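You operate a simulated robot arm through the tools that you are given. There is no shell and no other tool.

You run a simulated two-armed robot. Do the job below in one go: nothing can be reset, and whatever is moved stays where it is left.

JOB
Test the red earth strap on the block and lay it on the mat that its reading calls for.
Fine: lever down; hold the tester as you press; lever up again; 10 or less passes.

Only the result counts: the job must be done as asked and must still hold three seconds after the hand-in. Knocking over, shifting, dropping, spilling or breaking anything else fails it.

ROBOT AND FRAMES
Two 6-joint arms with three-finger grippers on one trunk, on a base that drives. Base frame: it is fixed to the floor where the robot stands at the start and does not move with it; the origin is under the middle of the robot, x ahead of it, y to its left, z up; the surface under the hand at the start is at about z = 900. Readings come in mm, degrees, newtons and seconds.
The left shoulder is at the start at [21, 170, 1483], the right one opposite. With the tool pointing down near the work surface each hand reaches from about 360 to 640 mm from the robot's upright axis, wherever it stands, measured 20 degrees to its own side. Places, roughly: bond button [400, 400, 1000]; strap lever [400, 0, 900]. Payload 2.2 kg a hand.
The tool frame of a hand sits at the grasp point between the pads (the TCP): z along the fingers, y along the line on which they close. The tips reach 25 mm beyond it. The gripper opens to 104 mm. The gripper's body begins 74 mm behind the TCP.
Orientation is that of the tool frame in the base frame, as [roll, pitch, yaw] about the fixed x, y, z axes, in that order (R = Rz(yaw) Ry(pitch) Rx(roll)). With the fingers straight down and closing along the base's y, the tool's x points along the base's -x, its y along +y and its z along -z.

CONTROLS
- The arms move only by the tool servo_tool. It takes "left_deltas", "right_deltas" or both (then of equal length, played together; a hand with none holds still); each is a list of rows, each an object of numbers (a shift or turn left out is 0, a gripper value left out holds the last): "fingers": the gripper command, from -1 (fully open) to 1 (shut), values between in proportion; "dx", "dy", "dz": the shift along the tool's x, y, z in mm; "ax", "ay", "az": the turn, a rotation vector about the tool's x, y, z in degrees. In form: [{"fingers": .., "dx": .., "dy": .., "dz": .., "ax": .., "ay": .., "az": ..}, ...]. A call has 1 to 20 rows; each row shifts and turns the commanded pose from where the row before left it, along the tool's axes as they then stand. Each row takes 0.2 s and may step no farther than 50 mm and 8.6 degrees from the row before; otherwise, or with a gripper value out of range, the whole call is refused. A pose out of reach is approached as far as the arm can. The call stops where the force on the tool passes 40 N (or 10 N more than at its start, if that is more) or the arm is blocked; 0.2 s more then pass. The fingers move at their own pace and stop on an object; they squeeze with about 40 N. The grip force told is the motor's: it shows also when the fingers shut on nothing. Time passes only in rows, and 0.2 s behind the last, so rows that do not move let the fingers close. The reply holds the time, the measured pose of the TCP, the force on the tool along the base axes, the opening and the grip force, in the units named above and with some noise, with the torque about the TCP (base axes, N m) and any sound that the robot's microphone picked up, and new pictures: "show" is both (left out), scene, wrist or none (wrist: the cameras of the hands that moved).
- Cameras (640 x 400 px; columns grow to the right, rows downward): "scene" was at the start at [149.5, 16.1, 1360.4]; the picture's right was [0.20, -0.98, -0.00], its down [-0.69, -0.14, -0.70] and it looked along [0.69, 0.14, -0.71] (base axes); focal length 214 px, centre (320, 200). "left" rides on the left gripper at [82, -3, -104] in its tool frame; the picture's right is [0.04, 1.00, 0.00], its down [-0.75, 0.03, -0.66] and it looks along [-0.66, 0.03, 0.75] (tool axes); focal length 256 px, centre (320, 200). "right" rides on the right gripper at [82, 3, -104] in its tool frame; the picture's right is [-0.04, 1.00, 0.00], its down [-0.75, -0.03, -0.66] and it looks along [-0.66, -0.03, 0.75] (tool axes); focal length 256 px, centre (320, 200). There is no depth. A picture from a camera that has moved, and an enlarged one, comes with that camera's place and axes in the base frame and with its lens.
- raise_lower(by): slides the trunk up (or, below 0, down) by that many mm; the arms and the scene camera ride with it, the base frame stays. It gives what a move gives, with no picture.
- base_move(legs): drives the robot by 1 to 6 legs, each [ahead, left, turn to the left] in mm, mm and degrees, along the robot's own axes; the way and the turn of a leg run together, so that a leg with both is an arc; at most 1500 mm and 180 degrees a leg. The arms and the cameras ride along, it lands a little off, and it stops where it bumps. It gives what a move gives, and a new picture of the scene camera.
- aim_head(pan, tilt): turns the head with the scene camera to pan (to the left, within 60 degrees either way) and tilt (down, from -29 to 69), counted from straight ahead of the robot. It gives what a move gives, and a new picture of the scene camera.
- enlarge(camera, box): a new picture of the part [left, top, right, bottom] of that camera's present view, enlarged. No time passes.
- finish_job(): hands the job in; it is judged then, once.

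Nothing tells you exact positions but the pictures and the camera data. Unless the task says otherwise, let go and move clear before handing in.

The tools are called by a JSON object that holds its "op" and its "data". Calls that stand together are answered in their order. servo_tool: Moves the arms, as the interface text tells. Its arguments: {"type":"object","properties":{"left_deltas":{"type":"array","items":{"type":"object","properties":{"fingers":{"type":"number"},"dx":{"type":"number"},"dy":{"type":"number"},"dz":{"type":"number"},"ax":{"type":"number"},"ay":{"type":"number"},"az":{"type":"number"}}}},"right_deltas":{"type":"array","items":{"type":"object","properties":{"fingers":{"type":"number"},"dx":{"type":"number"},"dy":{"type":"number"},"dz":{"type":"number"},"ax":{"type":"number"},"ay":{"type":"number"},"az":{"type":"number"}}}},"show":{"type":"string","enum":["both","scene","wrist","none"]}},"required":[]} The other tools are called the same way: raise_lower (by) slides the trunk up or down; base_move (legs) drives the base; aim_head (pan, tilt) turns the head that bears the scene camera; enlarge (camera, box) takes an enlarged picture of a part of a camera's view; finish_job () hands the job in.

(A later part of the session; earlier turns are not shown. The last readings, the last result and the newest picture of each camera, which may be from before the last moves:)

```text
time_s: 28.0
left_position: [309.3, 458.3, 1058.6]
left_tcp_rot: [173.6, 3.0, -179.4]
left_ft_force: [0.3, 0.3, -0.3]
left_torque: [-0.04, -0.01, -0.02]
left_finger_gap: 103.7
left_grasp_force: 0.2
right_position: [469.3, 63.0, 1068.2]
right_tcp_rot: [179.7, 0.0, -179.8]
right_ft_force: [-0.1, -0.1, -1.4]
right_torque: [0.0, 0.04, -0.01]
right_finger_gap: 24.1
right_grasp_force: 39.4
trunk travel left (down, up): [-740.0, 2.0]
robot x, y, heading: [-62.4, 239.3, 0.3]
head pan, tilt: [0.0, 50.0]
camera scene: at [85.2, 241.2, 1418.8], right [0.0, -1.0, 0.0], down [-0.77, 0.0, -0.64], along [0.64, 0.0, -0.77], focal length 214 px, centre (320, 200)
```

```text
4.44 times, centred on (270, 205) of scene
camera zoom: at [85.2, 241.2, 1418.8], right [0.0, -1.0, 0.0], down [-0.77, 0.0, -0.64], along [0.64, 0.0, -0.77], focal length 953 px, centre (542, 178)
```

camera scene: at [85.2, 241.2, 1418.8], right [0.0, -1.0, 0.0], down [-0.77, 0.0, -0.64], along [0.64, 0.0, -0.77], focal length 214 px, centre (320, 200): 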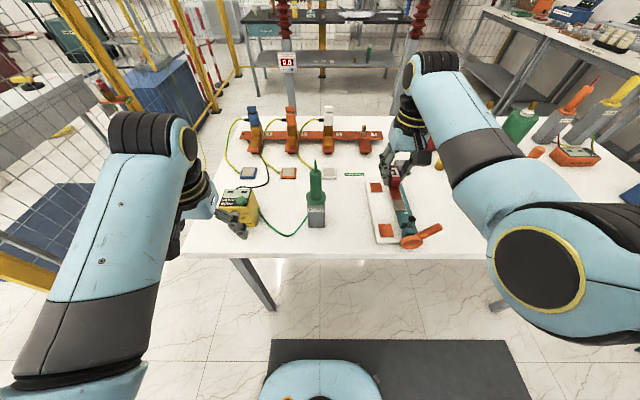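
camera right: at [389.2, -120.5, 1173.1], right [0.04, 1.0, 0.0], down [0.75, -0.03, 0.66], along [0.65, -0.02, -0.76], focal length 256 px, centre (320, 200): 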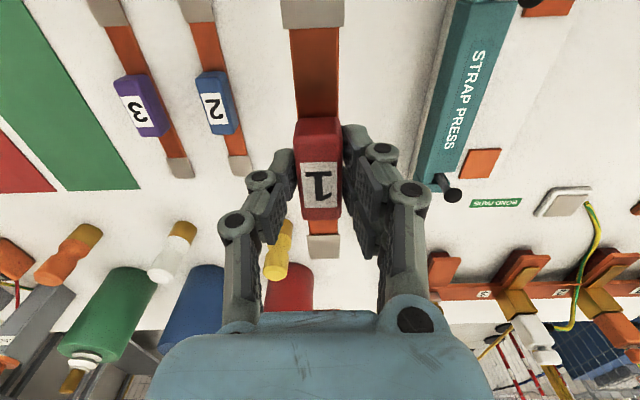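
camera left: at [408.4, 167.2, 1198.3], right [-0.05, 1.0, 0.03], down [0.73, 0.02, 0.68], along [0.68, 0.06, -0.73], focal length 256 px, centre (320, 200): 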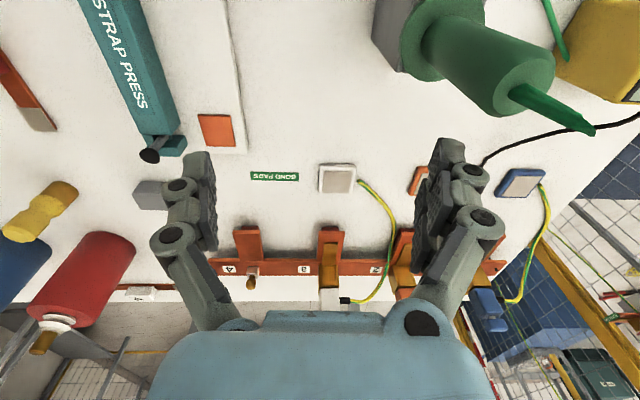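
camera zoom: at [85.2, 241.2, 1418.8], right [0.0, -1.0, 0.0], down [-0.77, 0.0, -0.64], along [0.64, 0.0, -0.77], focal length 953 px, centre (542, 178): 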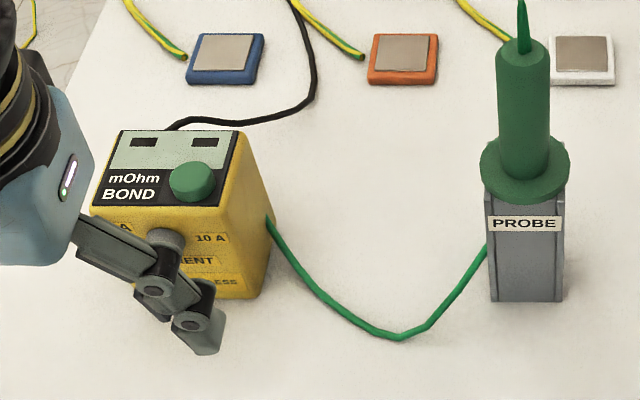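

Pads refine to centre [480.8, 62.4]; bar top is about z 941, so the fingers clear it. I'll shift 10.7 mm forward and descend to just above the pads.

{"op": "servo_tool", "data": {"right_deltas": [{"dx": -10.7}, {"dz": 35}, {"dz": 35}, {"dz": 35}, {"dz": 8}, {}], "show": "both"}}

{"op": "enlarge", "data": {"camera": "scene", "box": [350, 160, 450, 260]}}

```text
time_s: 29.4
left_position: [309.9, 455.9, 1057.5]
left_tcp_rot: [173.6, 3.0, -179.4]
left_ft_force: [0.8, -0.2, 1.0]
left_torque: [-0.01, 0.01, 0.0]
left_finger_gap: 104.0
left_grasp_force: 0.0
right_position: [479.2, 63.1, 955.5]
right_tcp_rot: [179.8, 0.0, -179.8]
right_ft_force: [0.4, -0.4, -0.7]
right_torque: [0.03, -0.03, -0.01]
right_finger_gap: 24.0
right_grasp_force: 40.4
trunk travel left (down, up): [-740.0, 2.0]
robot x, y, heading: [-59.4, 241.6, 0.1]
head pan, tilt: [0.0, 50.0]
camera scene: at [85.2, 240.2, 1418.8], right [0.0, -1.0, 0.0], down [-0.77, 0.0, -0.64], along [0.64, 0.0, -0.77], focal length 214 px, centre (320, 200)
camera right: at [398.5, 65.1, 1059.8], right [0.04, 1.0, 0.0], down [0.75, -0.03, 0.66], along [0.66, -0.02, -0.75], focal length 256 px, centre (320, 200)
```

scene: 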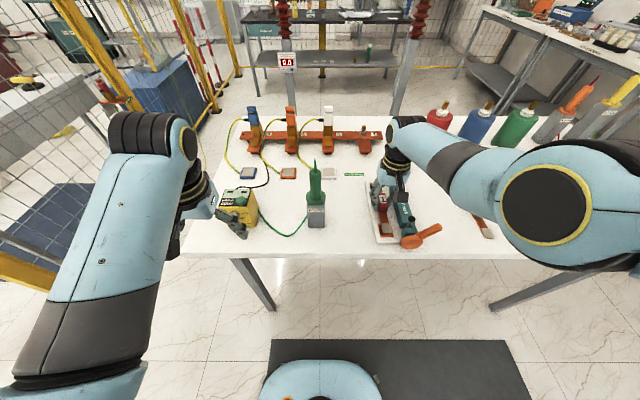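
right: 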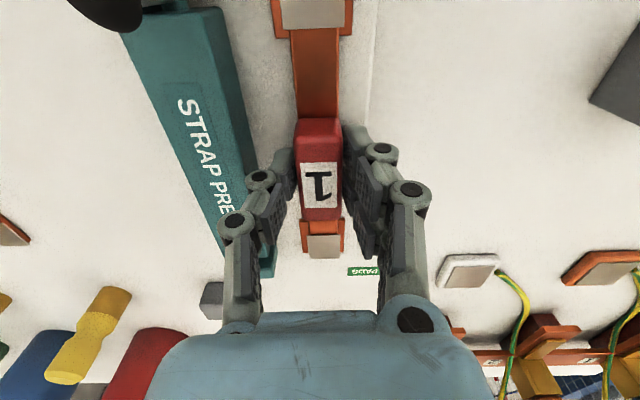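

```text
4.00 times, centred on (400, 210) of scene
camera zoom: at [85.2, 240.2, 1418.8], right [0.0, -1.0, 0.0], down [-0.77, 0.0, -0.64], along [0.64, 0.0, -0.77], focal length 858 px, centre (0, 160)
```

zoom: 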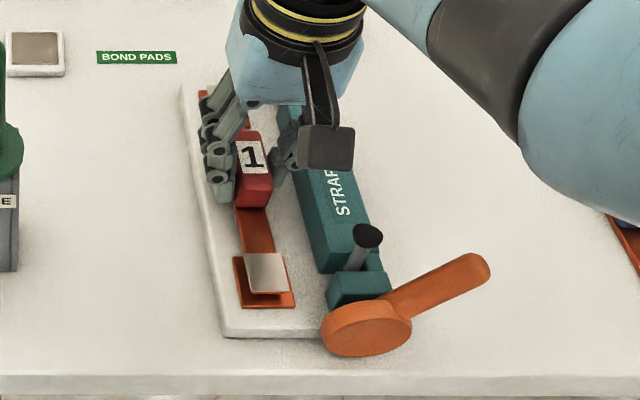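

Well aligned above both pads. Lowering the last millimetres gently.

{"op": "servo_tool", "data": {"right_deltas": [{"dz": 3}, {"dz": 2}, {"dz": 1}, {"dz": 1}, {}], "show": "wrist"}}

```text
time_s: 30.6
left_position: [307.2, 455.8, 1059.3]
left_tcp_rot: [173.7, 3.2, -179.4]
left_ft_force: [1.1, 0.4, -0.6]
left_torque: [0.03, 0.0, 0.02]
left_finger_gap: 103.7
left_grasp_force: 0.2
right_position: [479.8, 62.7, 952.2]
right_tcp_rot: [179.9, 0.3, -179.8]
right_ft_force: [1.3, -2.6, 27.0]
right_torque: [-0.1, 0.8, 0.01]
right_finger_gap: 24.3
right_grasp_force: 39.2
trunk travel left (down, up): [-740.0, 2.0]
robot x, y, heading: [-61.9, 240.9, 0.2]
head pan, tilt: [0.0, 50.0]
camera right: at [398.2, 65.8, 1055.7], right [0.04, 1.0, 0.0], down [0.75, -0.03, 0.66], along [0.66, -0.02, -0.75], focal length 256 px, centre (320, 200)
```

right: 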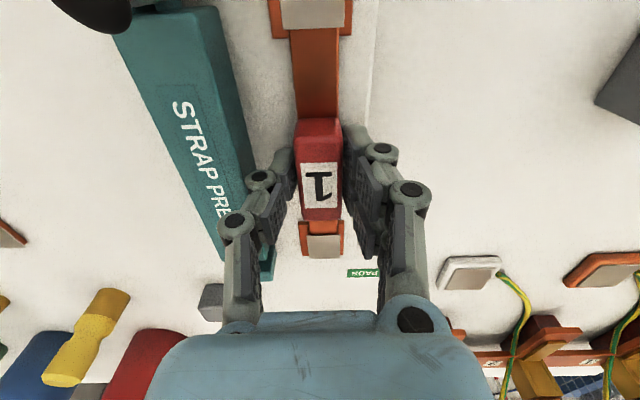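

The strap has landed on the pads (27 N up at z 952). I'll ease the press off and then open the fingers slightly.

{"op": "servo_tool", "data": {"right_deltas": [{"dz": -2.5}, {}, {"fingers": 0.6}, {"fingers": 0.35}, {}, {}], "show": "wrist"}}

```text
time_s: 32.0
left_position: [310.0, 455.9, 1059.4]
left_tcp_rot: [173.7, 3.0, -179.4]
left_ft_force: [-0.1, -0.4, 0.1]
left_torque: [-0.01, 0.0, -0.01]
left_finger_gap: 104.0
left_grasp_force: 0.0
right_position: [479.5, 62.6, 950.9]
right_tcp_rot: [179.7, -0.2, -179.7]
right_ft_force: [-0.2, 0.2, -0.6]
right_torque: [0.02, -0.01, -0.01]
right_finger_gap: 33.6
right_grasp_force: 0.1
trunk travel left (down, up): [-740.0, 2.0]
robot x, y, heading: [-62.4, 239.1, 0.3]
head pan, tilt: [0.0, 50.0]
camera right: at [398.0, 65.6, 1055.3], right [0.04, 1.0, 0.0], down [0.75, -0.03, 0.66], along [0.65, -0.02, -0.76], focal length 256 px, centre (320, 200)
```

right: 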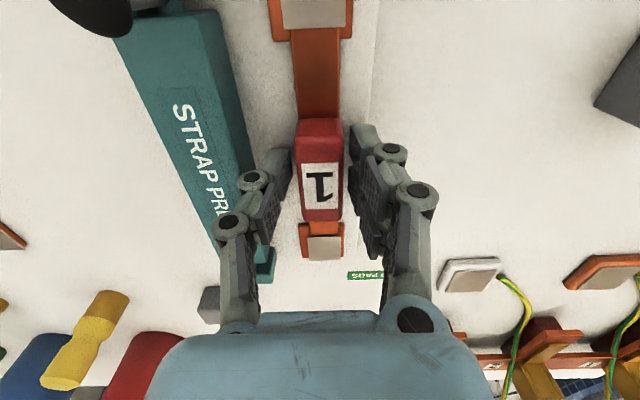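

Released with no side force. Lifting the hand straight up to clear.

{"op": "servo_tool", "data": {"right_deltas": [{"dz": -15}, {"dz": -35}, {"dz": -40}, {}], "show": "both"}}

{"op": "enlarge", "data": {"camera": "scene", "box": [350, 160, 450, 260]}}

```text
time_s: 33.0
left_position: [310.5, 456.7, 1058.3]
left_tcp_rot: [173.5, 2.9, -179.5]
left_ft_force: [-1.2, -0.5, 0.0]
left_torque: [-0.02, -0.01, 0.0]
left_finger_gap: 104.3
left_grasp_force: 0.0
right_position: [479.1, 64.1, 1041.8]
right_tcp_rot: [179.8, -0.1, -179.8]
right_ft_force: [0.5, -0.2, 0.1]
right_torque: [0.02, -0.01, 0.0]
right_finger_gap: 34.1
right_grasp_force: 0.1
trunk travel left (down, up): [-740.0, 2.0]
robot x, y, heading: [-60.4, 241.3, 0.0]
head pan, tilt: [0.0, 50.0]
camera scene: at [85.3, 240.2, 1418.8], right [0.0, -1.0, 0.0], down [-0.77, 0.0, -0.64], along [0.64, 0.0, -0.77], focal length 214 px, centre (320, 200)
camera right: at [398.3, 65.8, 1146.5], right [0.04, 1.0, 0.0], down [0.75, -0.03, 0.66], along [0.66, -0.02, -0.76], focal length 256 px, centre (320, 200)
```

scene: 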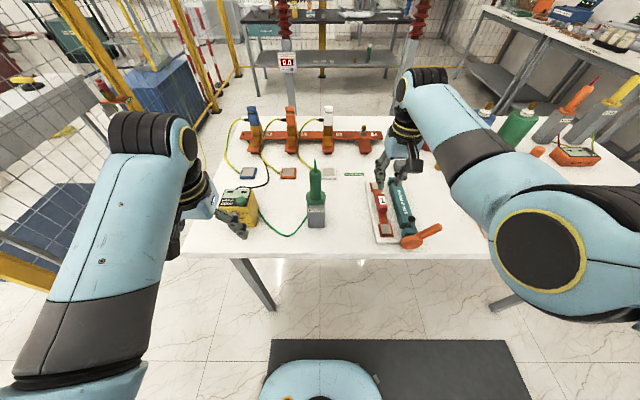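
right: 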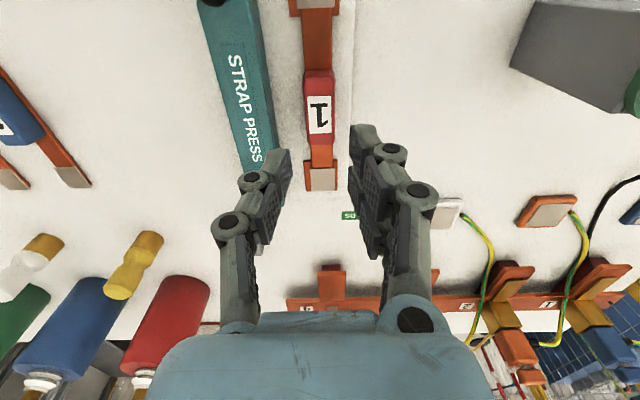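

```text
4.00 times, centred on (400, 210) of scene
camera zoom: at [85.3, 240.2, 1418.8], right [0.0, -1.0, 0.0], down [-0.77, 0.0, -0.64], along [0.64, 0.0, -0.77], focal length 858 px, centre (0, 160)
```

zoom: 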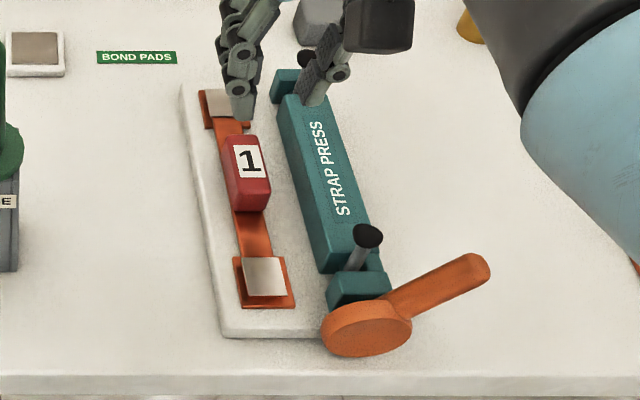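

The strap lies on both pads. Next I'll close the right fingers and move over to view the lever from above before pushing it down.

{"op": "servo_tool", "data": {"right_deltas": [{"dz": -20, "fingers": 1}, {"dx": 20, "dy": -35}, {"dx": 20, "dy": -35}, {"dx": 20, "dy": -35}, {"dx": 20, "dy": -35}, {}], "show": "both"}}

```text
time_s: 34.4
left_position: [310.8, 457.9, 1058.4]
left_tcp_rot: [173.6, 3.1, -179.3]
left_ft_force: [0.8, 0.7, 0.7]
left_torque: [0.02, 0.02, 0.01]
left_finger_gap: 104.1
left_grasp_force: 0.1
right_position: [399.3, -77.1, 1060.4]
right_tcp_rot: [179.8, -0.1, -179.7]
right_ft_force: [-0.8, 0.5, -0.2]
right_torque: [-0.03, 0.0, -0.03]
right_finger_gap: 0.1
right_grasp_force: 29.0
trunk travel left (down, up): [-740.0, 2.0]
robot x, y, heading: [-62.1, 240.7, 0.1]
head pan, tilt: [0.0, 50.0]
camera scene: at [85.7, 241.7, 1418.8], right [0.0, -1.0, 0.0], down [-0.77, 0.0, -0.64], along [0.64, 0.0, -0.77], focal length 214 px, centre (320, 200)
camera right: at [318.6, -74.5, 1165.3], right [0.04, 1.0, 0.0], down [0.75, -0.03, 0.66], along [0.66, -0.02, -0.76], focal length 256 px, centre (320, 200)
```

scene: 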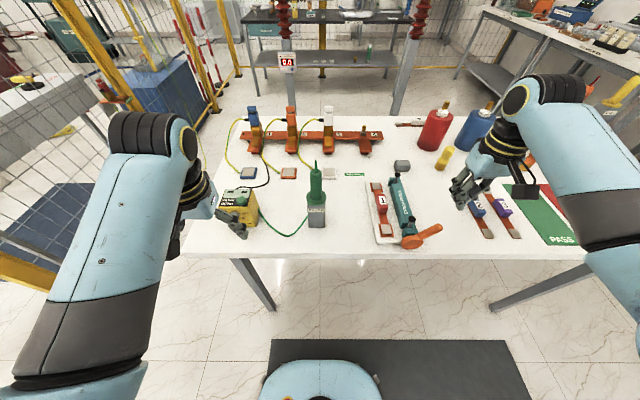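
right: 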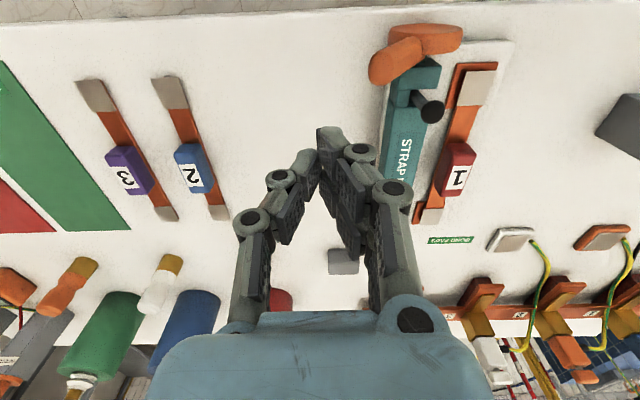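

{"op": "enlarge", "data": {"camera": "right", "box": [350, 10, 510, 140]}}

{"op": "enlarge", "data": {"camera": "scene", "box": [380, 200, 460, 260]}}

```text
3.08 times, centred on (430, 75) of right
camera zoom: at [318.6, -74.5, 1165.3], right [0.04, 1.0, 0.0], down [0.75, -0.03, 0.66], along [0.66, -0.02, -0.76], focal length 788 px, centre (-18, 585)
```

zoom: 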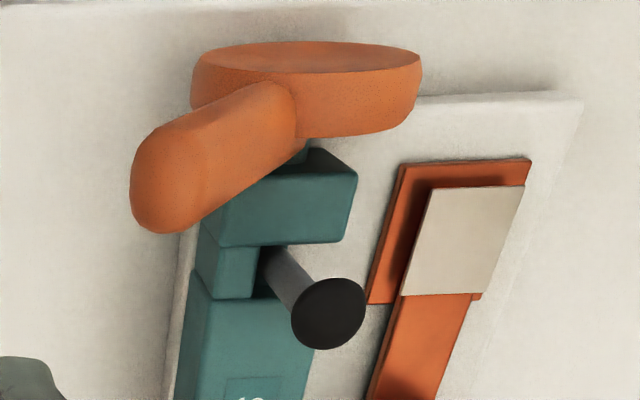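

```text
6.67 times, centred on (420, 230) of scene
camera zoom: at [85.7, 241.7, 1418.8], right [0.0, -1.0, 0.0], down [-0.77, 0.0, -0.64], along [0.64, 0.0, -0.77], focal length 1430 px, centre (-347, 0)
```

zoom: 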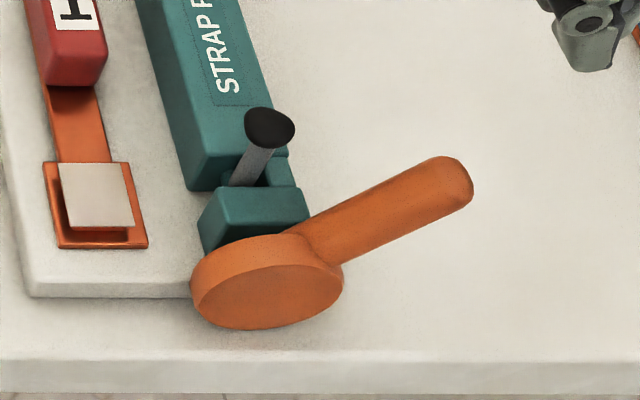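

The lever's axis runs along x, hub about [355, 6, 934], tip at [362, -39, 993], about 52° up to the right. I'll bring the closed fingertips above the tip and push straight down in small steps.

{"op": "servo_tool", "data": {"right_deltas": [{"dx": 37, "dy": 31}, {"dz": 10}, {"dz": 10}, {"dz": 8}, {"dz": 8}, {"dz": 8}, {}], "show": "both"}}

{"op": "enlarge", "data": {"camera": "scene", "box": [370, 180, 460, 260]}}

```text
time_s: 35.8
left_position: [308.1, 455.3, 1059.3]
left_tcp_rot: [173.7, 3.0, -179.6]
left_ft_force: [0.6, 0.8, 0.3]
left_torque: [0.04, 0.05, 0.0]
left_finger_gap: 104.4
left_grasp_force: 0.1
right_position: [364.3, -49.2, 1022.8]
right_tcp_rot: [-179.8, 0.6, -179.8]
right_ft_force: [-7.4, -5.0, 15.9]
right_torque: [0.05, 0.39, 0.14]
right_finger_gap: 0.0
right_grasp_force: 28.2
trunk travel left (down, up): [-740.0, 2.0]
robot x, y, heading: [-61.7, 241.0, 0.2]
head pan, tilt: [0.0, 50.0]
stopped in row 7 (right hand): the force on the tool passed its limit at 46 N (the readings are from after the stop); the commanded pose is now the measured one
camera scene: at [83.5, 240.1, 1419.1], right [0.0, -1.0, 0.0], down [-0.77, 0.0, -0.64], along [0.64, 0.0, -0.77], focal length 214 px, centre (320, 200)
camera right: at [282.8, -46.2, 1127.3], right [0.04, 1.0, 0.0], down [0.75, -0.03, 0.66], along [0.66, -0.03, -0.75], focal length 256 px, centre (320, 200)
```

scene: 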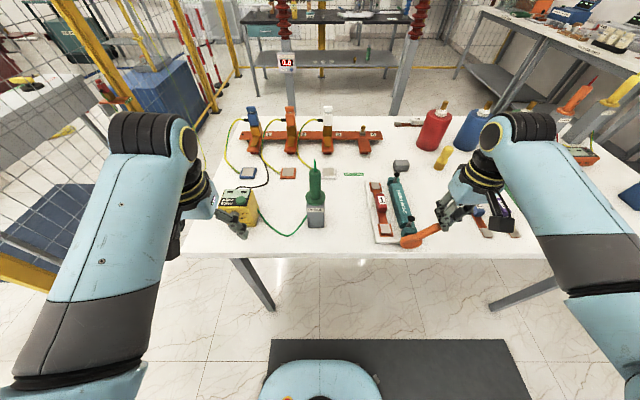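
right: 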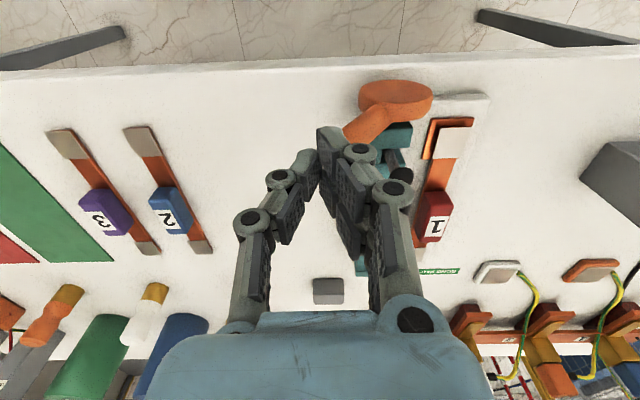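

```text
5.00 times, centred on (415, 220) of scene
camera zoom: at [83.5, 240.1, 1419.1], right [0.0, -1.0, 0.0], down [-0.77, 0.0, -0.64], along [0.64, 0.0, -0.77], focal length 1072 px, centre (-155, 100)
```

zoom: 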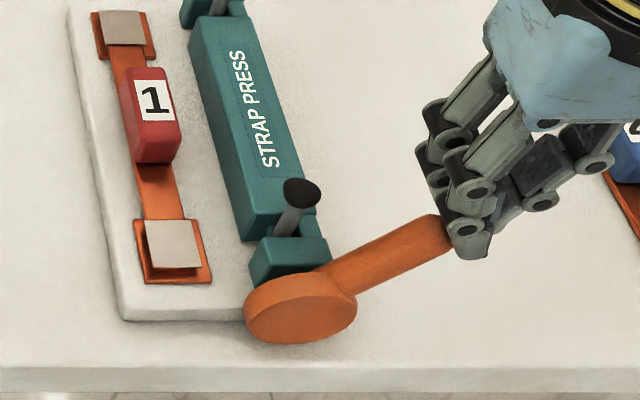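

The push met 46 N without the lever turning. Before pressing harder I'll back off and gently test the other direction (nudge the lever leftwards from its right side with small steps and low force), since the clamp-arm slots open only to the left.

{"op": "servo_tool", "data": {"right_deltas": [{"dz": -10}, {"dy": -22}, {"dz": 20}, {"dz": 18}, {}], "show": "both"}}

{"op": "enlarge", "data": {"camera": "scene", "box": [370, 180, 460, 260]}}

{"op": "enlarge", "data": {"camera": "right", "box": [260, 50, 500, 200]}}

```text
time_s: 37.0
left_position: [309.7, 456.6, 1058.1]
left_tcp_rot: [173.6, 3.1, -179.5]
left_ft_force: [-0.1, 1.3, 0.2]
left_torque: [-0.03, -0.01, 0.0]
left_finger_gap: 103.9
left_grasp_force: 0.0
right_position: [367.6, -72.7, 996.2]
right_tcp_rot: [180.0, 0.7, -179.9]
right_ft_force: [2.3, -8.2, 10.1]
right_torque: [0.24, 0.15, 0.09]
right_finger_gap: 0.0
right_grasp_force: 28.5
trunk travel left (down, up): [-740.0, 2.0]
robot x, y, heading: [-63.1, 241.3, -0.3]
head pan, tilt: [0.0, 50.0]
camera scene: at [84.5, 239.4, 1419.0], right [0.0, -1.0, 0.0], down [-0.77, 0.0, -0.64], along [0.64, 0.0, -0.77], focal length 214 px, centre (320, 200)
camera right: at [284.2, -68.9, 1098.5], right [0.04, 1.0, 0.0], down [0.75, -0.03, 0.67], along [0.66, -0.03, -0.75], focal length 256 px, centre (320, 200)
```

scene: 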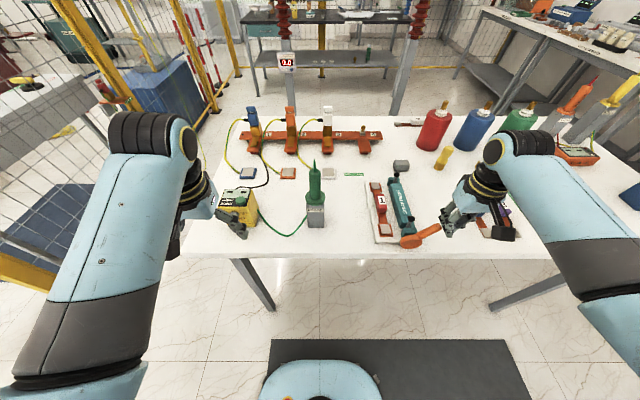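
right: 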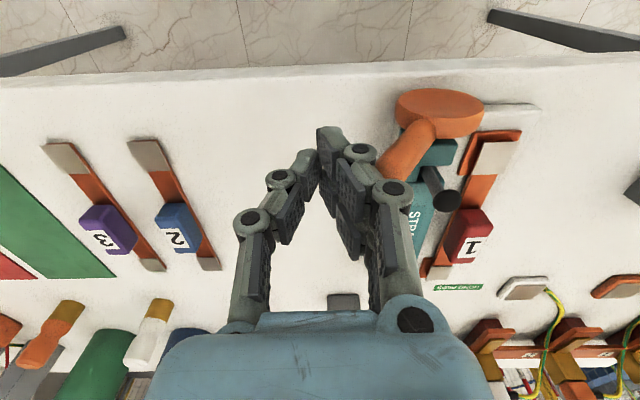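

```text
5.00 times, centred on (415, 220) of scene
camera zoom: at [84.5, 239.4, 1419.0], right [0.0, -1.0, 0.0], down [-0.77, 0.0, -0.64], along [0.64, 0.0, -0.77], focal length 1072 px, centre (-155, 100)
```

zoom: 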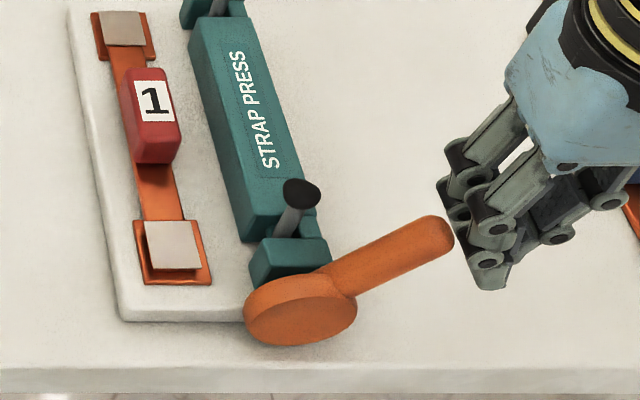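

```text
2.67 times, centred on (380, 125) of right
camera zoom: at [284.2, -68.9, 1098.5], right [0.04, 1.0, 0.0], down [0.75, -0.03, 0.67], along [0.66, -0.03, -0.75], focal length 683 px, centre (160, 400)
```

zoom: 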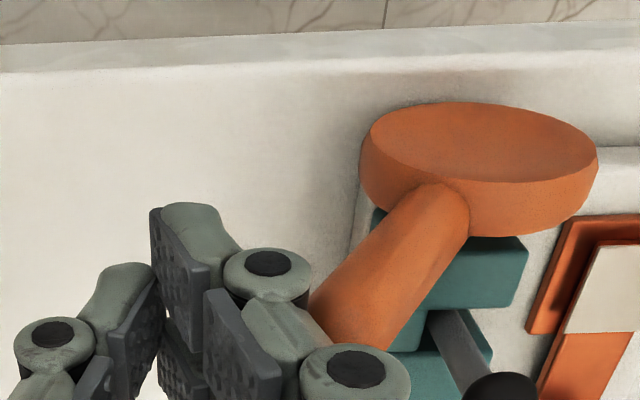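

The fingers now touch the lever's right side lightly (8 N). I'll nudge left in 2 mm steps and see whether it gives.

{"op": "servo_tool", "data": {"right_deltas": [{"dy": 2}, {"dy": 2}, {}], "show": "none"}}

```text
time_s: 38.0
left_position: [310.5, 454.7, 1058.5]
left_tcp_rot: [173.7, 2.9, -179.5]
left_ft_force: [-0.5, -0.4, 0.2]
left_torque: [-0.03, -0.01, -0.01]
left_finger_gap: 103.9
left_grasp_force: 0.1
right_position: [366.2, -70.9, 996.0]
right_tcp_rot: [-179.5, 0.8, 180.0]
right_ft_force: [-6.7, -6.8, 8.9]
right_torque: [0.23, 0.16, 0.21]
right_finger_gap: 0.1
right_grasp_force: 28.5
trunk travel left (down, up): [-740.0, 2.0]
robot x, y, heading: [-60.4, 238.0, 0.1]
head pan, tilt: [0.0, 50.0]
stopped in row 3 (right hand): the force on the tool passed its limit at 41 N (the readings are from after the stop); the commanded pose is now the measured one
```

Neither direction yields at ~40 N, so the lever is against its upper stop and simply needs more turning moment toward down-right. I'll reposition to the upper-left side of its tip and push perpendicular to the lever, where the arm is longest.

{"op": "servo_tool", "data": {"right_deltas": [{"dy": -6}, {"dz": -25}, {"dz": -22}, {"dy": 30}, {"dy": 29}, {"dz": 10}, {"dz": 10}, {}], "show": "both"}}

{"op": "enlarge", "data": {"camera": "scene", "box": [370, 180, 460, 260]}}

{"op": "enlarge", "data": {"camera": "right", "box": [220, 50, 460, 200]}}

```text
time_s: 39.8
left_position: [310.4, 454.9, 1058.4]
left_tcp_rot: [173.6, 3.1, -179.5]
left_ft_force: [0.2, -0.2, 0.3]
left_torque: [0.01, 0.01, 0.01]
left_finger_gap: 103.8
left_grasp_force: 0.0
right_position: [368.6, -16.1, 1022.6]
right_tcp_rot: [-179.8, 0.7, -179.9]
right_ft_force: [-0.3, 0.0, -1.0]
right_torque: [-0.02, 0.02, -0.01]
right_finger_gap: 0.0
right_grasp_force: 28.5
trunk travel left (down, up): [-740.0, 2.0]
robot x, y, heading: [-61.2, 240.3, 0.0]
head pan, tilt: [0.0, 50.0]
camera scene: at [84.9, 239.4, 1418.9], right [0.0, -1.0, 0.0], down [-0.77, 0.0, -0.64], along [0.64, 0.0, -0.77], focal length 214 px, centre (320, 200)
camera right: at [284.6, -12.5, 1125.9], right [0.04, 1.0, 0.0], down [0.74, -0.03, 0.67], along [0.67, -0.03, -0.74], focal length 256 px, centre (320, 200)
```

scene: 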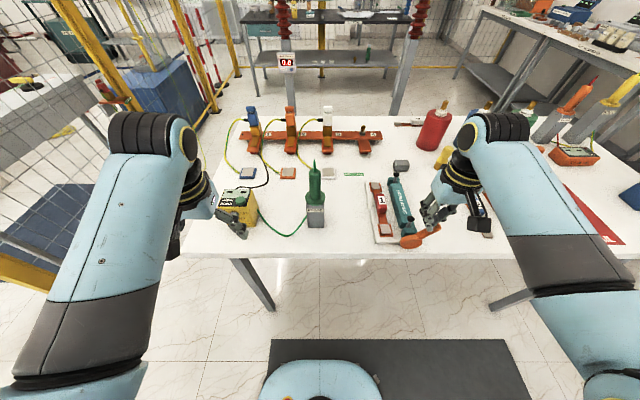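
right: 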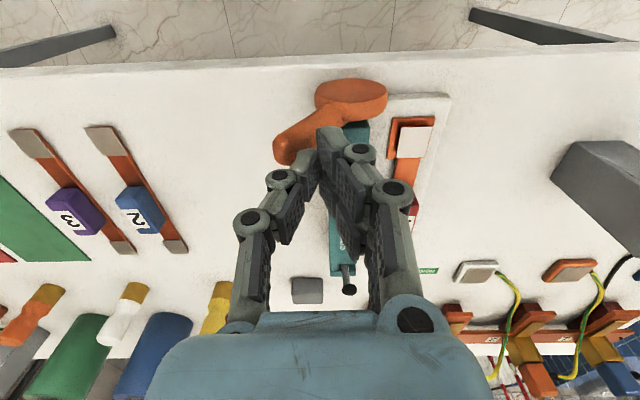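

```text
5.00 times, centred on (415, 220) of scene
camera zoom: at [84.9, 239.4, 1418.9], right [0.0, -1.0, 0.0], down [-0.77, 0.0, -0.64], along [0.64, 0.0, -0.77], focal length 1072 px, centre (-155, 100)
```

zoom: 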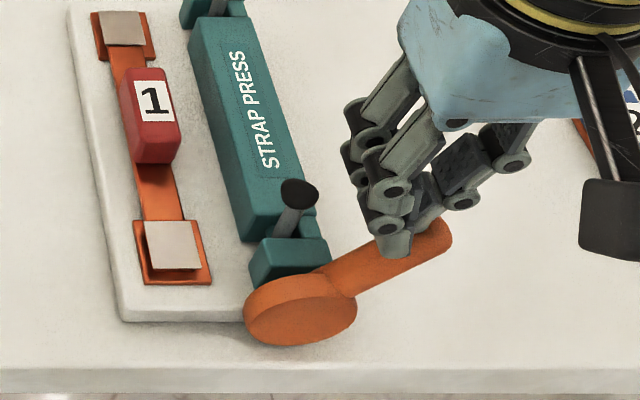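

```text
2.67 times, centred on (340, 125) of right
camera zoom: at [284.6, -12.5, 1125.9], right [0.04, 1.0, 0.0], down [0.74, -0.03, 0.67], along [0.67, -0.03, -0.74], focal length 683 px, centre (267, 400)
```

zoom: 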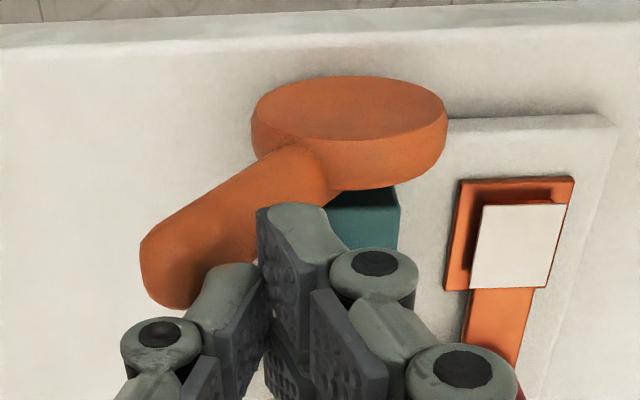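

Fingertips are just above-left of the lever tip. Pushing down-right in small 2 mm steps, perpendicular to the lever.

{"op": "servo_tool", "data": {"right_deltas": [{"dx": 4}, {"dy": -1.6, "dz": 1.25}, {"dy": -1.6, "dz": 1.25}, {"dy": -1.6, "dz": 1.25}, {"dy": -1.6, "dz": 1.25}, {"dy": -1.6, "dz": 1.25}, {"dy": -1.6, "dz": 1.25}, {}], "show": "none"}}

```text
time_s: 41.6
left_position: [308.8, 458.8, 1059.5]
left_tcp_rot: [173.8, 3.2, -179.5]
left_ft_force: [0.1, 0.2, 0.1]
left_torque: [-0.01, 0.03, 0.0]
left_finger_gap: 104.0
left_grasp_force: 0.0
right_position: [362.8, -21.5, 1017.2]
right_tcp_rot: [-179.7, 1.0, -179.9]
right_ft_force: [-0.3, 16.1, 29.8]
right_torque: [0.05, 0.11, -0.03]
right_finger_gap: 0.2
right_grasp_force: 28.6
trunk travel left (down, up): [-740.0, 2.0]
robot x, y, heading: [-57.9, 237.5, 0.0]
head pan, tilt: [0.0, 50.0]
```

{"op": "servo_tool", "data": {"right_deltas": [{"dy": -1.0, "dz": 0.5}, {"dy": -1.0, "dz": 0.5}, {"dy": -1.0}, {}], "show": "both"}}

```text
time_s: 42.3
left_position: [307.9, 459.1, 1057.6]
left_tcp_rot: [173.9, 3.1, -179.5]
left_ft_force: [-0.5, -0.7, 0.4]
left_torque: [0.01, -0.03, 0.01]
left_finger_gap: 104.2
left_grasp_force: 0.1
right_position: [363.1, -20.7, 1018.1]
right_tcp_rot: [179.7, 1.3, -179.7]
right_ft_force: [-3.3, 18.4, 10.3]
right_torque: [-0.19, 0.16, -0.15]
right_finger_gap: 0.0
right_grasp_force: 28.9
trunk travel left (down, up): [-740.0, 2.0]
robot x, y, heading: [-63.1, 236.6, 0.3]
head pan, tilt: [0.0, 50.0]
stopped in row 3 (right hand): the force on the tool passed its limit at 44 N (the readings are from after the stop); the commanded pose is now the measured one
camera scene: at [81.8, 242.9, 1419.1], right [0.0, -1.0, 0.0], down [-0.76, 0.0, -0.64], along [0.64, 0.0, -0.76], focal length 214 px, centre (320, 200)
camera right: at [280.5, -17.6, 1120.8], right [0.03, 1.0, 0.01], down [0.74, -0.03, 0.67], along [0.67, -0.02, -0.74], focal length 256 px, centre (320, 200)
```

scene: 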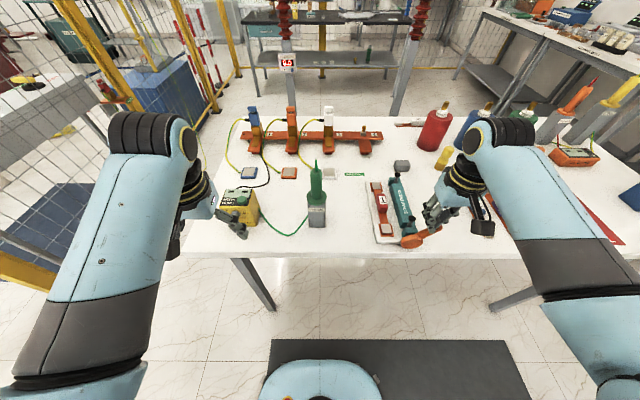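
right: 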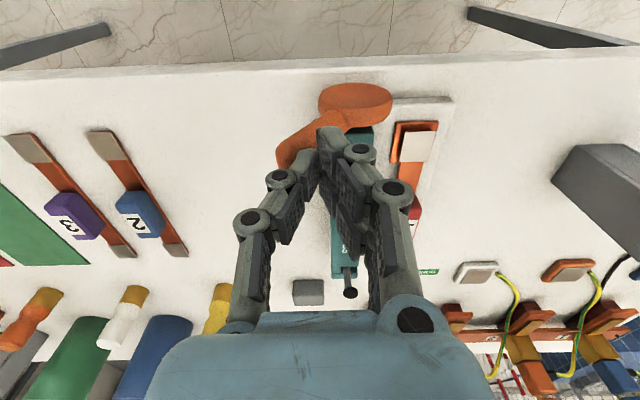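

{"op": "enlarge", "data": {"camera": "scene", "box": [370, 180, 460, 260]}}

{"op": "enlarge", "data": {"camera": "right", "box": [220, 50, 460, 200]}}

```text
5.00 times, centred on (415, 220) of scene
camera zoom: at [81.8, 242.9, 1419.1], right [0.0, -1.0, 0.0], down [-0.76, 0.0, -0.64], along [0.64, 0.0, -0.76], focal length 1072 px, centre (-155, 100)
```

zoom: 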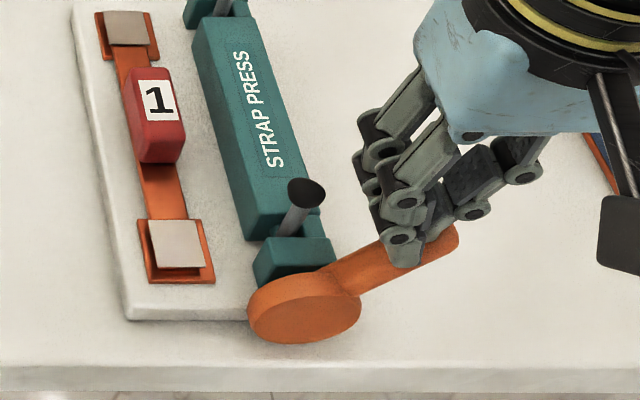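

```text
2.67 times, centred on (340, 125) of right
camera zoom: at [280.5, -17.6, 1120.8], right [0.03, 1.0, 0.01], down [0.74, -0.03, 0.67], along [0.67, -0.02, -0.74], focal length 683 px, centre (267, 400)
```

zoom: 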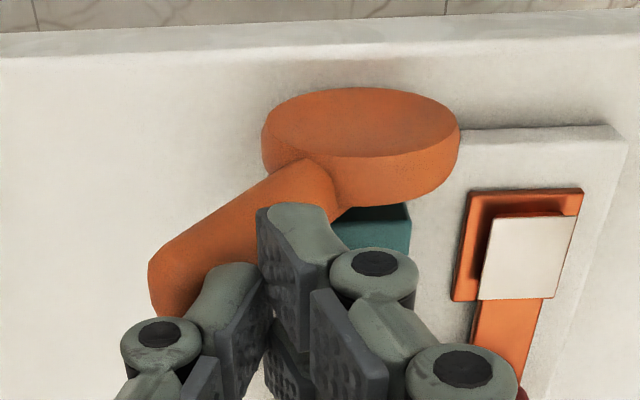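

My earlier left nudge pushed along the lever's own axis (no turning moment), so that direction is still untested. I'll retreat, go down lower on its right side, and push left with the flat of the finger.

{"op": "servo_tool", "data": {"right_deltas": [{"dz": -15, "dy": 3}, {"dz": -15}, {"dy": -40}, {"dy": -36}, {"dz": 30}, {"dz": 30}, {"dz": 25}, {}], "show": "both"}}

{"op": "enlarge", "data": {"camera": "right", "box": [260, 50, 500, 200]}}

```text
time_s: 44.1
left_position: [309.6, 457.4, 1058.2]
left_tcp_rot: [173.5, 3.0, -179.5]
left_ft_force: [0.5, -0.4, 0.0]
left_torque: [-0.05, 0.01, 0.02]
left_finger_gap: 104.2
left_grasp_force: 0.1
right_position: [364.9, -99.5, 959.3]
right_tcp_rot: [-179.9, 1.0, -179.8]
right_ft_force: [0.1, 0.1, -0.9]
right_torque: [0.0, 0.03, 0.01]
right_finger_gap: 0.0
right_grasp_force: 27.7
trunk travel left (down, up): [-740.0, 2.0]
robot x, y, heading: [-64.2, 238.1, 0.1]
head pan, tilt: [0.0, 50.0]
camera scene: at [84.9, 239.9, 1418.9], right [0.0, -1.0, 0.0], down [-0.77, 0.0, -0.64], along [0.64, 0.0, -0.77], focal length 214 px, centre (320, 200)
camera right: at [283.0, -96.3, 1063.1], right [0.04, 1.0, 0.0], down [0.74, -0.03, 0.67], along [0.67, -0.03, -0.74], focal length 256 px, centre (320, 200)
```

scene: 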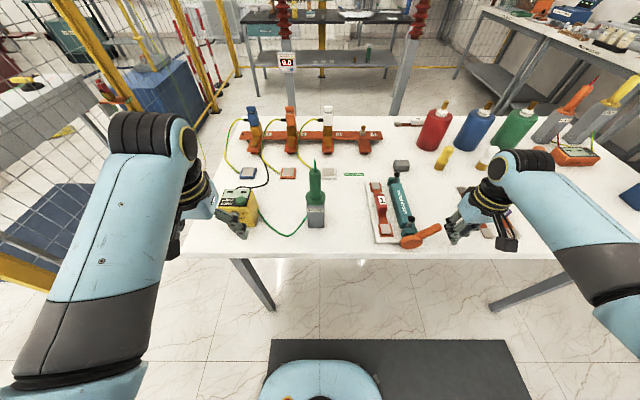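
right: 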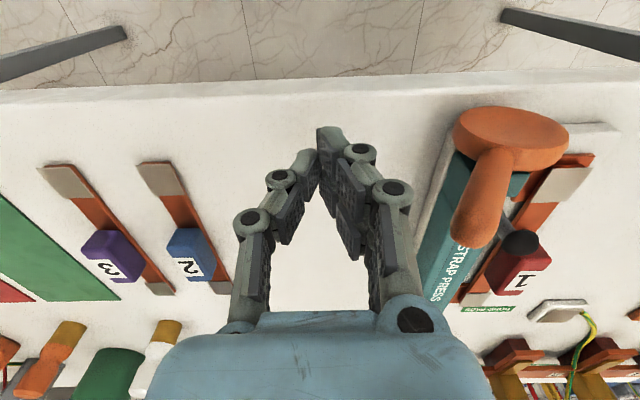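

```text
2.67 times, centred on (380, 125) of right
camera zoom: at [283.0, -96.3, 1063.1], right [0.04, 1.0, 0.0], down [0.74, -0.03, 0.67], along [0.67, -0.03, -0.74], focal length 683 px, centre (160, 400)
```

zoom: 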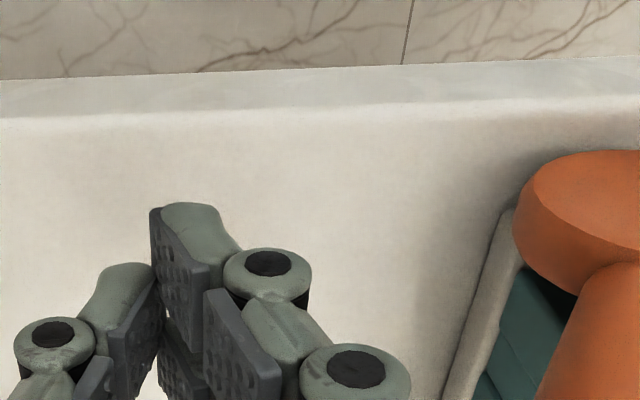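

{"op": "servo_tool", "data": {"right_deltas": [{"dy": 15}, {"dy": 4}, {"dy": 3}, {"dy": 3}, {"dy": 3}, {}], "show": "wrist"}}

```text
time_s: 45.5
left_position: [309.5, 456.3, 1058.1]
left_tcp_rot: [173.7, 3.0, -179.6]
left_ft_force: [0.3, 1.0, 0.0]
left_torque: [0.0, 0.03, 0.0]
left_finger_gap: 104.0
left_grasp_force: 0.0
right_position: [366.0, -70.8, 960.2]
right_tcp_rot: [-179.9, 1.1, -179.8]
right_ft_force: [0.8, 0.1, -0.2]
right_torque: [-0.01, -0.01, 0.02]
right_finger_gap: 0.0
right_grasp_force: 28.5
trunk travel left (down, up): [-740.0, 2.0]
robot x, y, heading: [-63.6, 238.4, 0.1]
head pan, tilt: [0.0, 50.0]
camera right: at [282.8, -67.9, 1063.6], right [0.04, 1.0, 0.0], down [0.74, -0.03, 0.67], along [0.67, -0.03, -0.74], focal length 256 px, centre (320, 200)
```

right: 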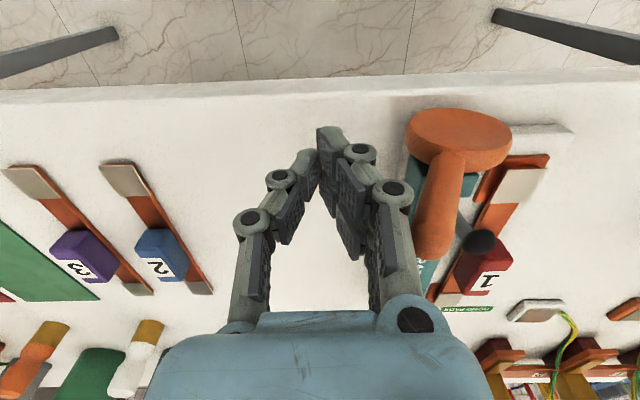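

{"op": "servo_tool", "data": {"right_deltas": [{"dy": 2}, {"dy": 2}, {"dy": 2}, {"dy": 2}, {}], "show": "wrist"}}

```text
time_s: 46.7
left_position: [309.6, 456.9, 1058.5]
left_tcp_rot: [173.7, 2.9, -179.5]
left_ft_force: [0.8, 0.5, -0.5]
left_torque: [-0.01, -0.01, 0.01]
left_finger_gap: 104.0
left_grasp_force: 0.1
right_position: [365.0, -62.0, 961.4]
right_tcp_rot: [-179.9, 1.1, -179.8]
right_ft_force: [0.3, -0.8, 0.4]
right_torque: [0.0, 0.02, -0.03]
right_finger_gap: 0.0
right_grasp_force: 28.5
trunk travel left (down, up): [-740.0, 2.0]
robot x, y, heading: [-60.9, 241.9, 0.0]
head pan, tilt: [0.0, 50.0]
camera right: at [282.6, -59.1, 1063.6], right [0.04, 1.0, 0.0], down [0.74, -0.03, 0.67], along [0.67, -0.03, -0.74], focal length 256 px, centre (320, 200)
```

right: 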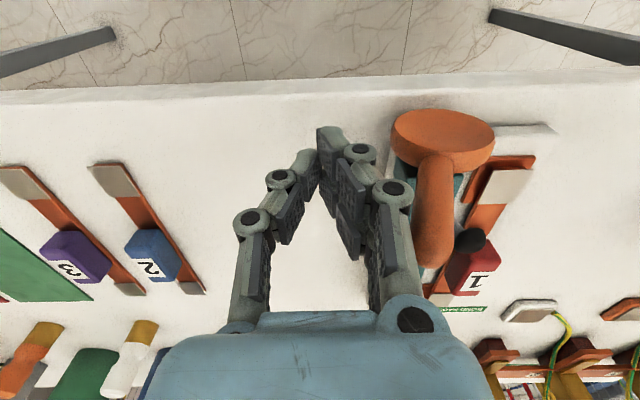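

{"op": "servo_tool", "data": {"right_deltas": [{"dy": 2}, {"dy": 2}, {"dy": 2}, {"dy": 2}, {}], "show": "wrist"}}

```text
time_s: 47.9
left_position: [309.8, 455.4, 1058.4]
left_tcp_rot: [173.6, 3.0, -179.5]
left_ft_force: [-1.0, 0.2, -0.3]
left_torque: [0.02, 0.0, -0.02]
left_finger_gap: 104.0
left_grasp_force: 0.0
right_position: [364.0, -54.5, 959.3]
right_tcp_rot: [-179.9, 0.9, -179.8]
right_ft_force: [-0.5, -0.2, -0.1]
right_torque: [0.02, 0.0, 0.02]
right_finger_gap: 0.0
right_grasp_force: 28.3
trunk travel left (down, up): [-740.0, 2.0]
robot x, y, heading: [-61.2, 240.3, 0.1]
head pan, tilt: [0.0, 50.0]
camera right: at [282.6, -51.5, 1063.1], right [0.04, 1.0, 0.0], down [0.74, -0.03, 0.67], along [0.67, -0.03, -0.74], focal length 256 px, centre (320, 200)
```

right: 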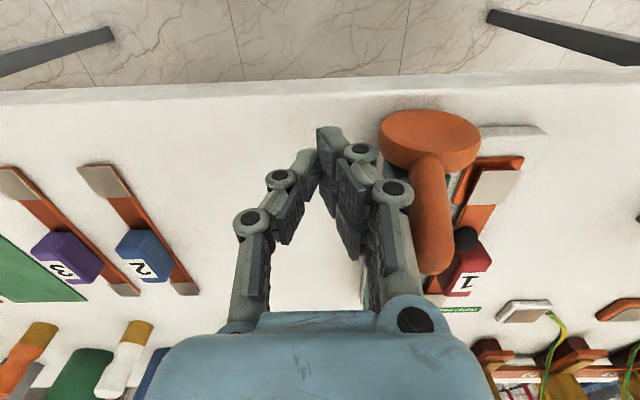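

The lever does move: pushing left it has already swung from about 52° to 74° with almost no force, and the clamp arms turn left with it. So "down" is over to the left; I'll raise the fingertips above the hub and keep sweeping it left.

{"op": "servo_tool", "data": {"right_deltas": [{"dy": -4}, {"dz": -22}, {"dz": -22}, {"dy": 6}, {"dy": 6}, {"dy": 6}, {"dy": 6}, {"dy": 6}, {"dy": 6}, {}], "show": "both"}}

{"op": "enlarge", "data": {"camera": "scene", "box": [370, 180, 460, 260]}}

```text
time_s: 50.1
left_position: [308.5, 455.1, 1057.8]
left_tcp_rot: [173.6, 3.0, -179.5]
left_ft_force: [-1.1, 0.0, 0.2]
left_torque: [-0.03, 0.02, -0.03]
left_finger_gap: 104.3
left_grasp_force: 0.0
right_position: [365.6, -22.2, 1004.8]
right_tcp_rot: [-179.9, 1.0, -179.8]
right_ft_force: [-0.4, 0.1, -0.8]
right_torque: [-0.01, 0.0, 0.01]
right_finger_gap: 0.0
right_grasp_force: 28.5
trunk travel left (down, up): [-740.0, 2.0]
robot x, y, heading: [-61.0, 239.3, 0.1]
head pan, tilt: [0.0, 50.0]
camera scene: at [85.0, 239.8, 1418.9], right [0.0, -1.0, 0.0], down [-0.77, 0.0, -0.64], along [0.64, 0.0, -0.77], focal length 214 px, centre (320, 200)
camera right: at [281.9, -19.4, 1107.2], right [0.04, 1.0, 0.0], down [0.74, -0.03, 0.67], along [0.67, -0.03, -0.74], focal length 256 px, centre (320, 200)
```

scene: 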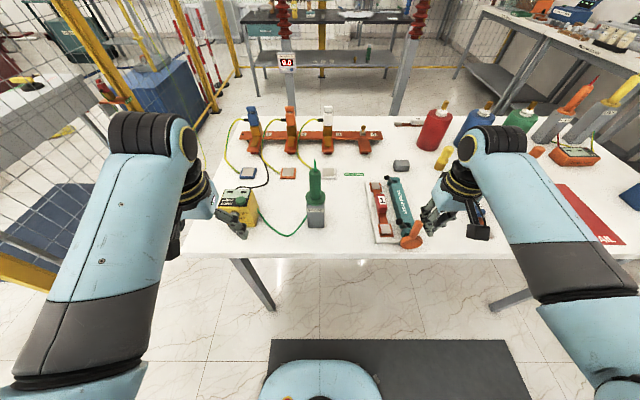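
right: 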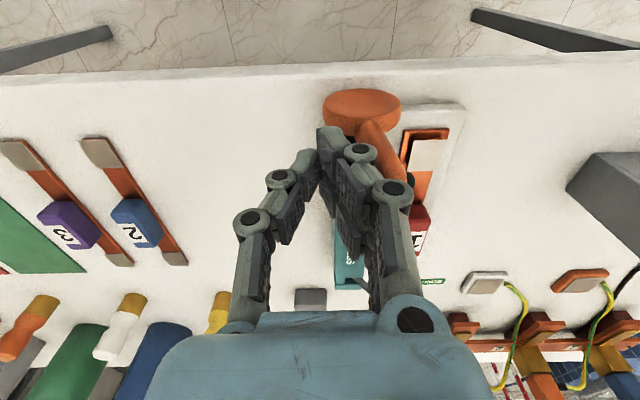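

```text
5.00 times, centred on (415, 220) of scene
camera zoom: at [85.0, 239.8, 1418.9], right [0.0, -1.0, 0.0], down [-0.77, 0.0, -0.64], along [0.64, 0.0, -0.77], focal length 1072 px, centre (-155, 100)
```

zoom: 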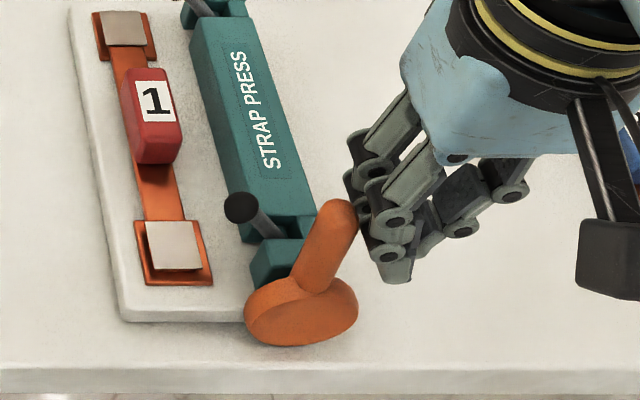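

The lever is now near vertical and the feet are coming over. Continuing left.

{"op": "servo_tool", "data": {"right_deltas": [{"dy": 6}, {"dy": 6}, {"dy": 6}, {"dy": 6}, {"dy": 6}, {"dy": 5}, {}], "show": "wrist"}}

{"op": "enlarge", "data": {"camera": "scene", "box": [370, 180, 460, 260]}}

```text
time_s: 51.7
left_position: [310.0, 457.1, 1058.0]
left_tcp_rot: [173.6, 2.9, -179.6]
left_ft_force: [1.1, 0.3, -0.4]
left_torque: [-0.02, -0.01, 0.02]
left_finger_gap: 104.1
left_grasp_force: 0.0
right_position: [364.3, 12.2, 1004.0]
right_tcp_rot: [-179.9, 1.0, -179.8]
right_ft_force: [0.2, -0.4, -0.7]
right_torque: [-0.02, 0.03, 0.0]
right_finger_gap: 0.0
right_grasp_force: 28.4
trunk travel left (down, up): [-740.0, 2.0]
robot x, y, heading: [-63.3, 241.9, -0.0]
head pan, tilt: [0.0, 50.0]
camera right: at [281.7, 15.5, 1107.4], right [0.04, 1.0, 0.0], down [0.74, -0.03, 0.67], along [0.67, -0.03, -0.74], focal length 256 px, centre (320, 200)
```

right: 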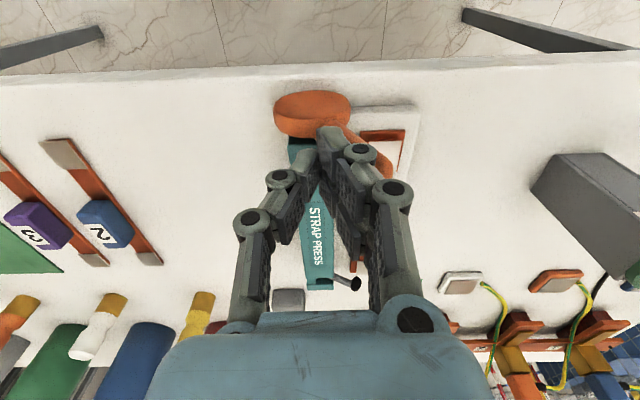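

```text
5.00 times, centred on (415, 220) of scene
camera zoom: at [85.0, 239.9, 1418.9], right [0.0, -1.0, 0.0], down [-0.77, 0.0, -0.64], along [0.64, 0.0, -0.77], focal length 1072 px, centre (-155, 100)
```

zoom: 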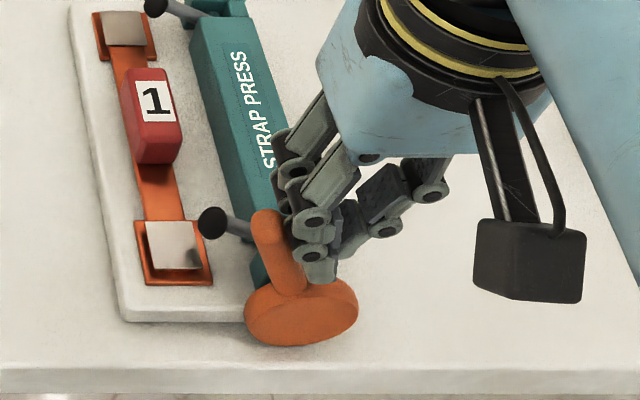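

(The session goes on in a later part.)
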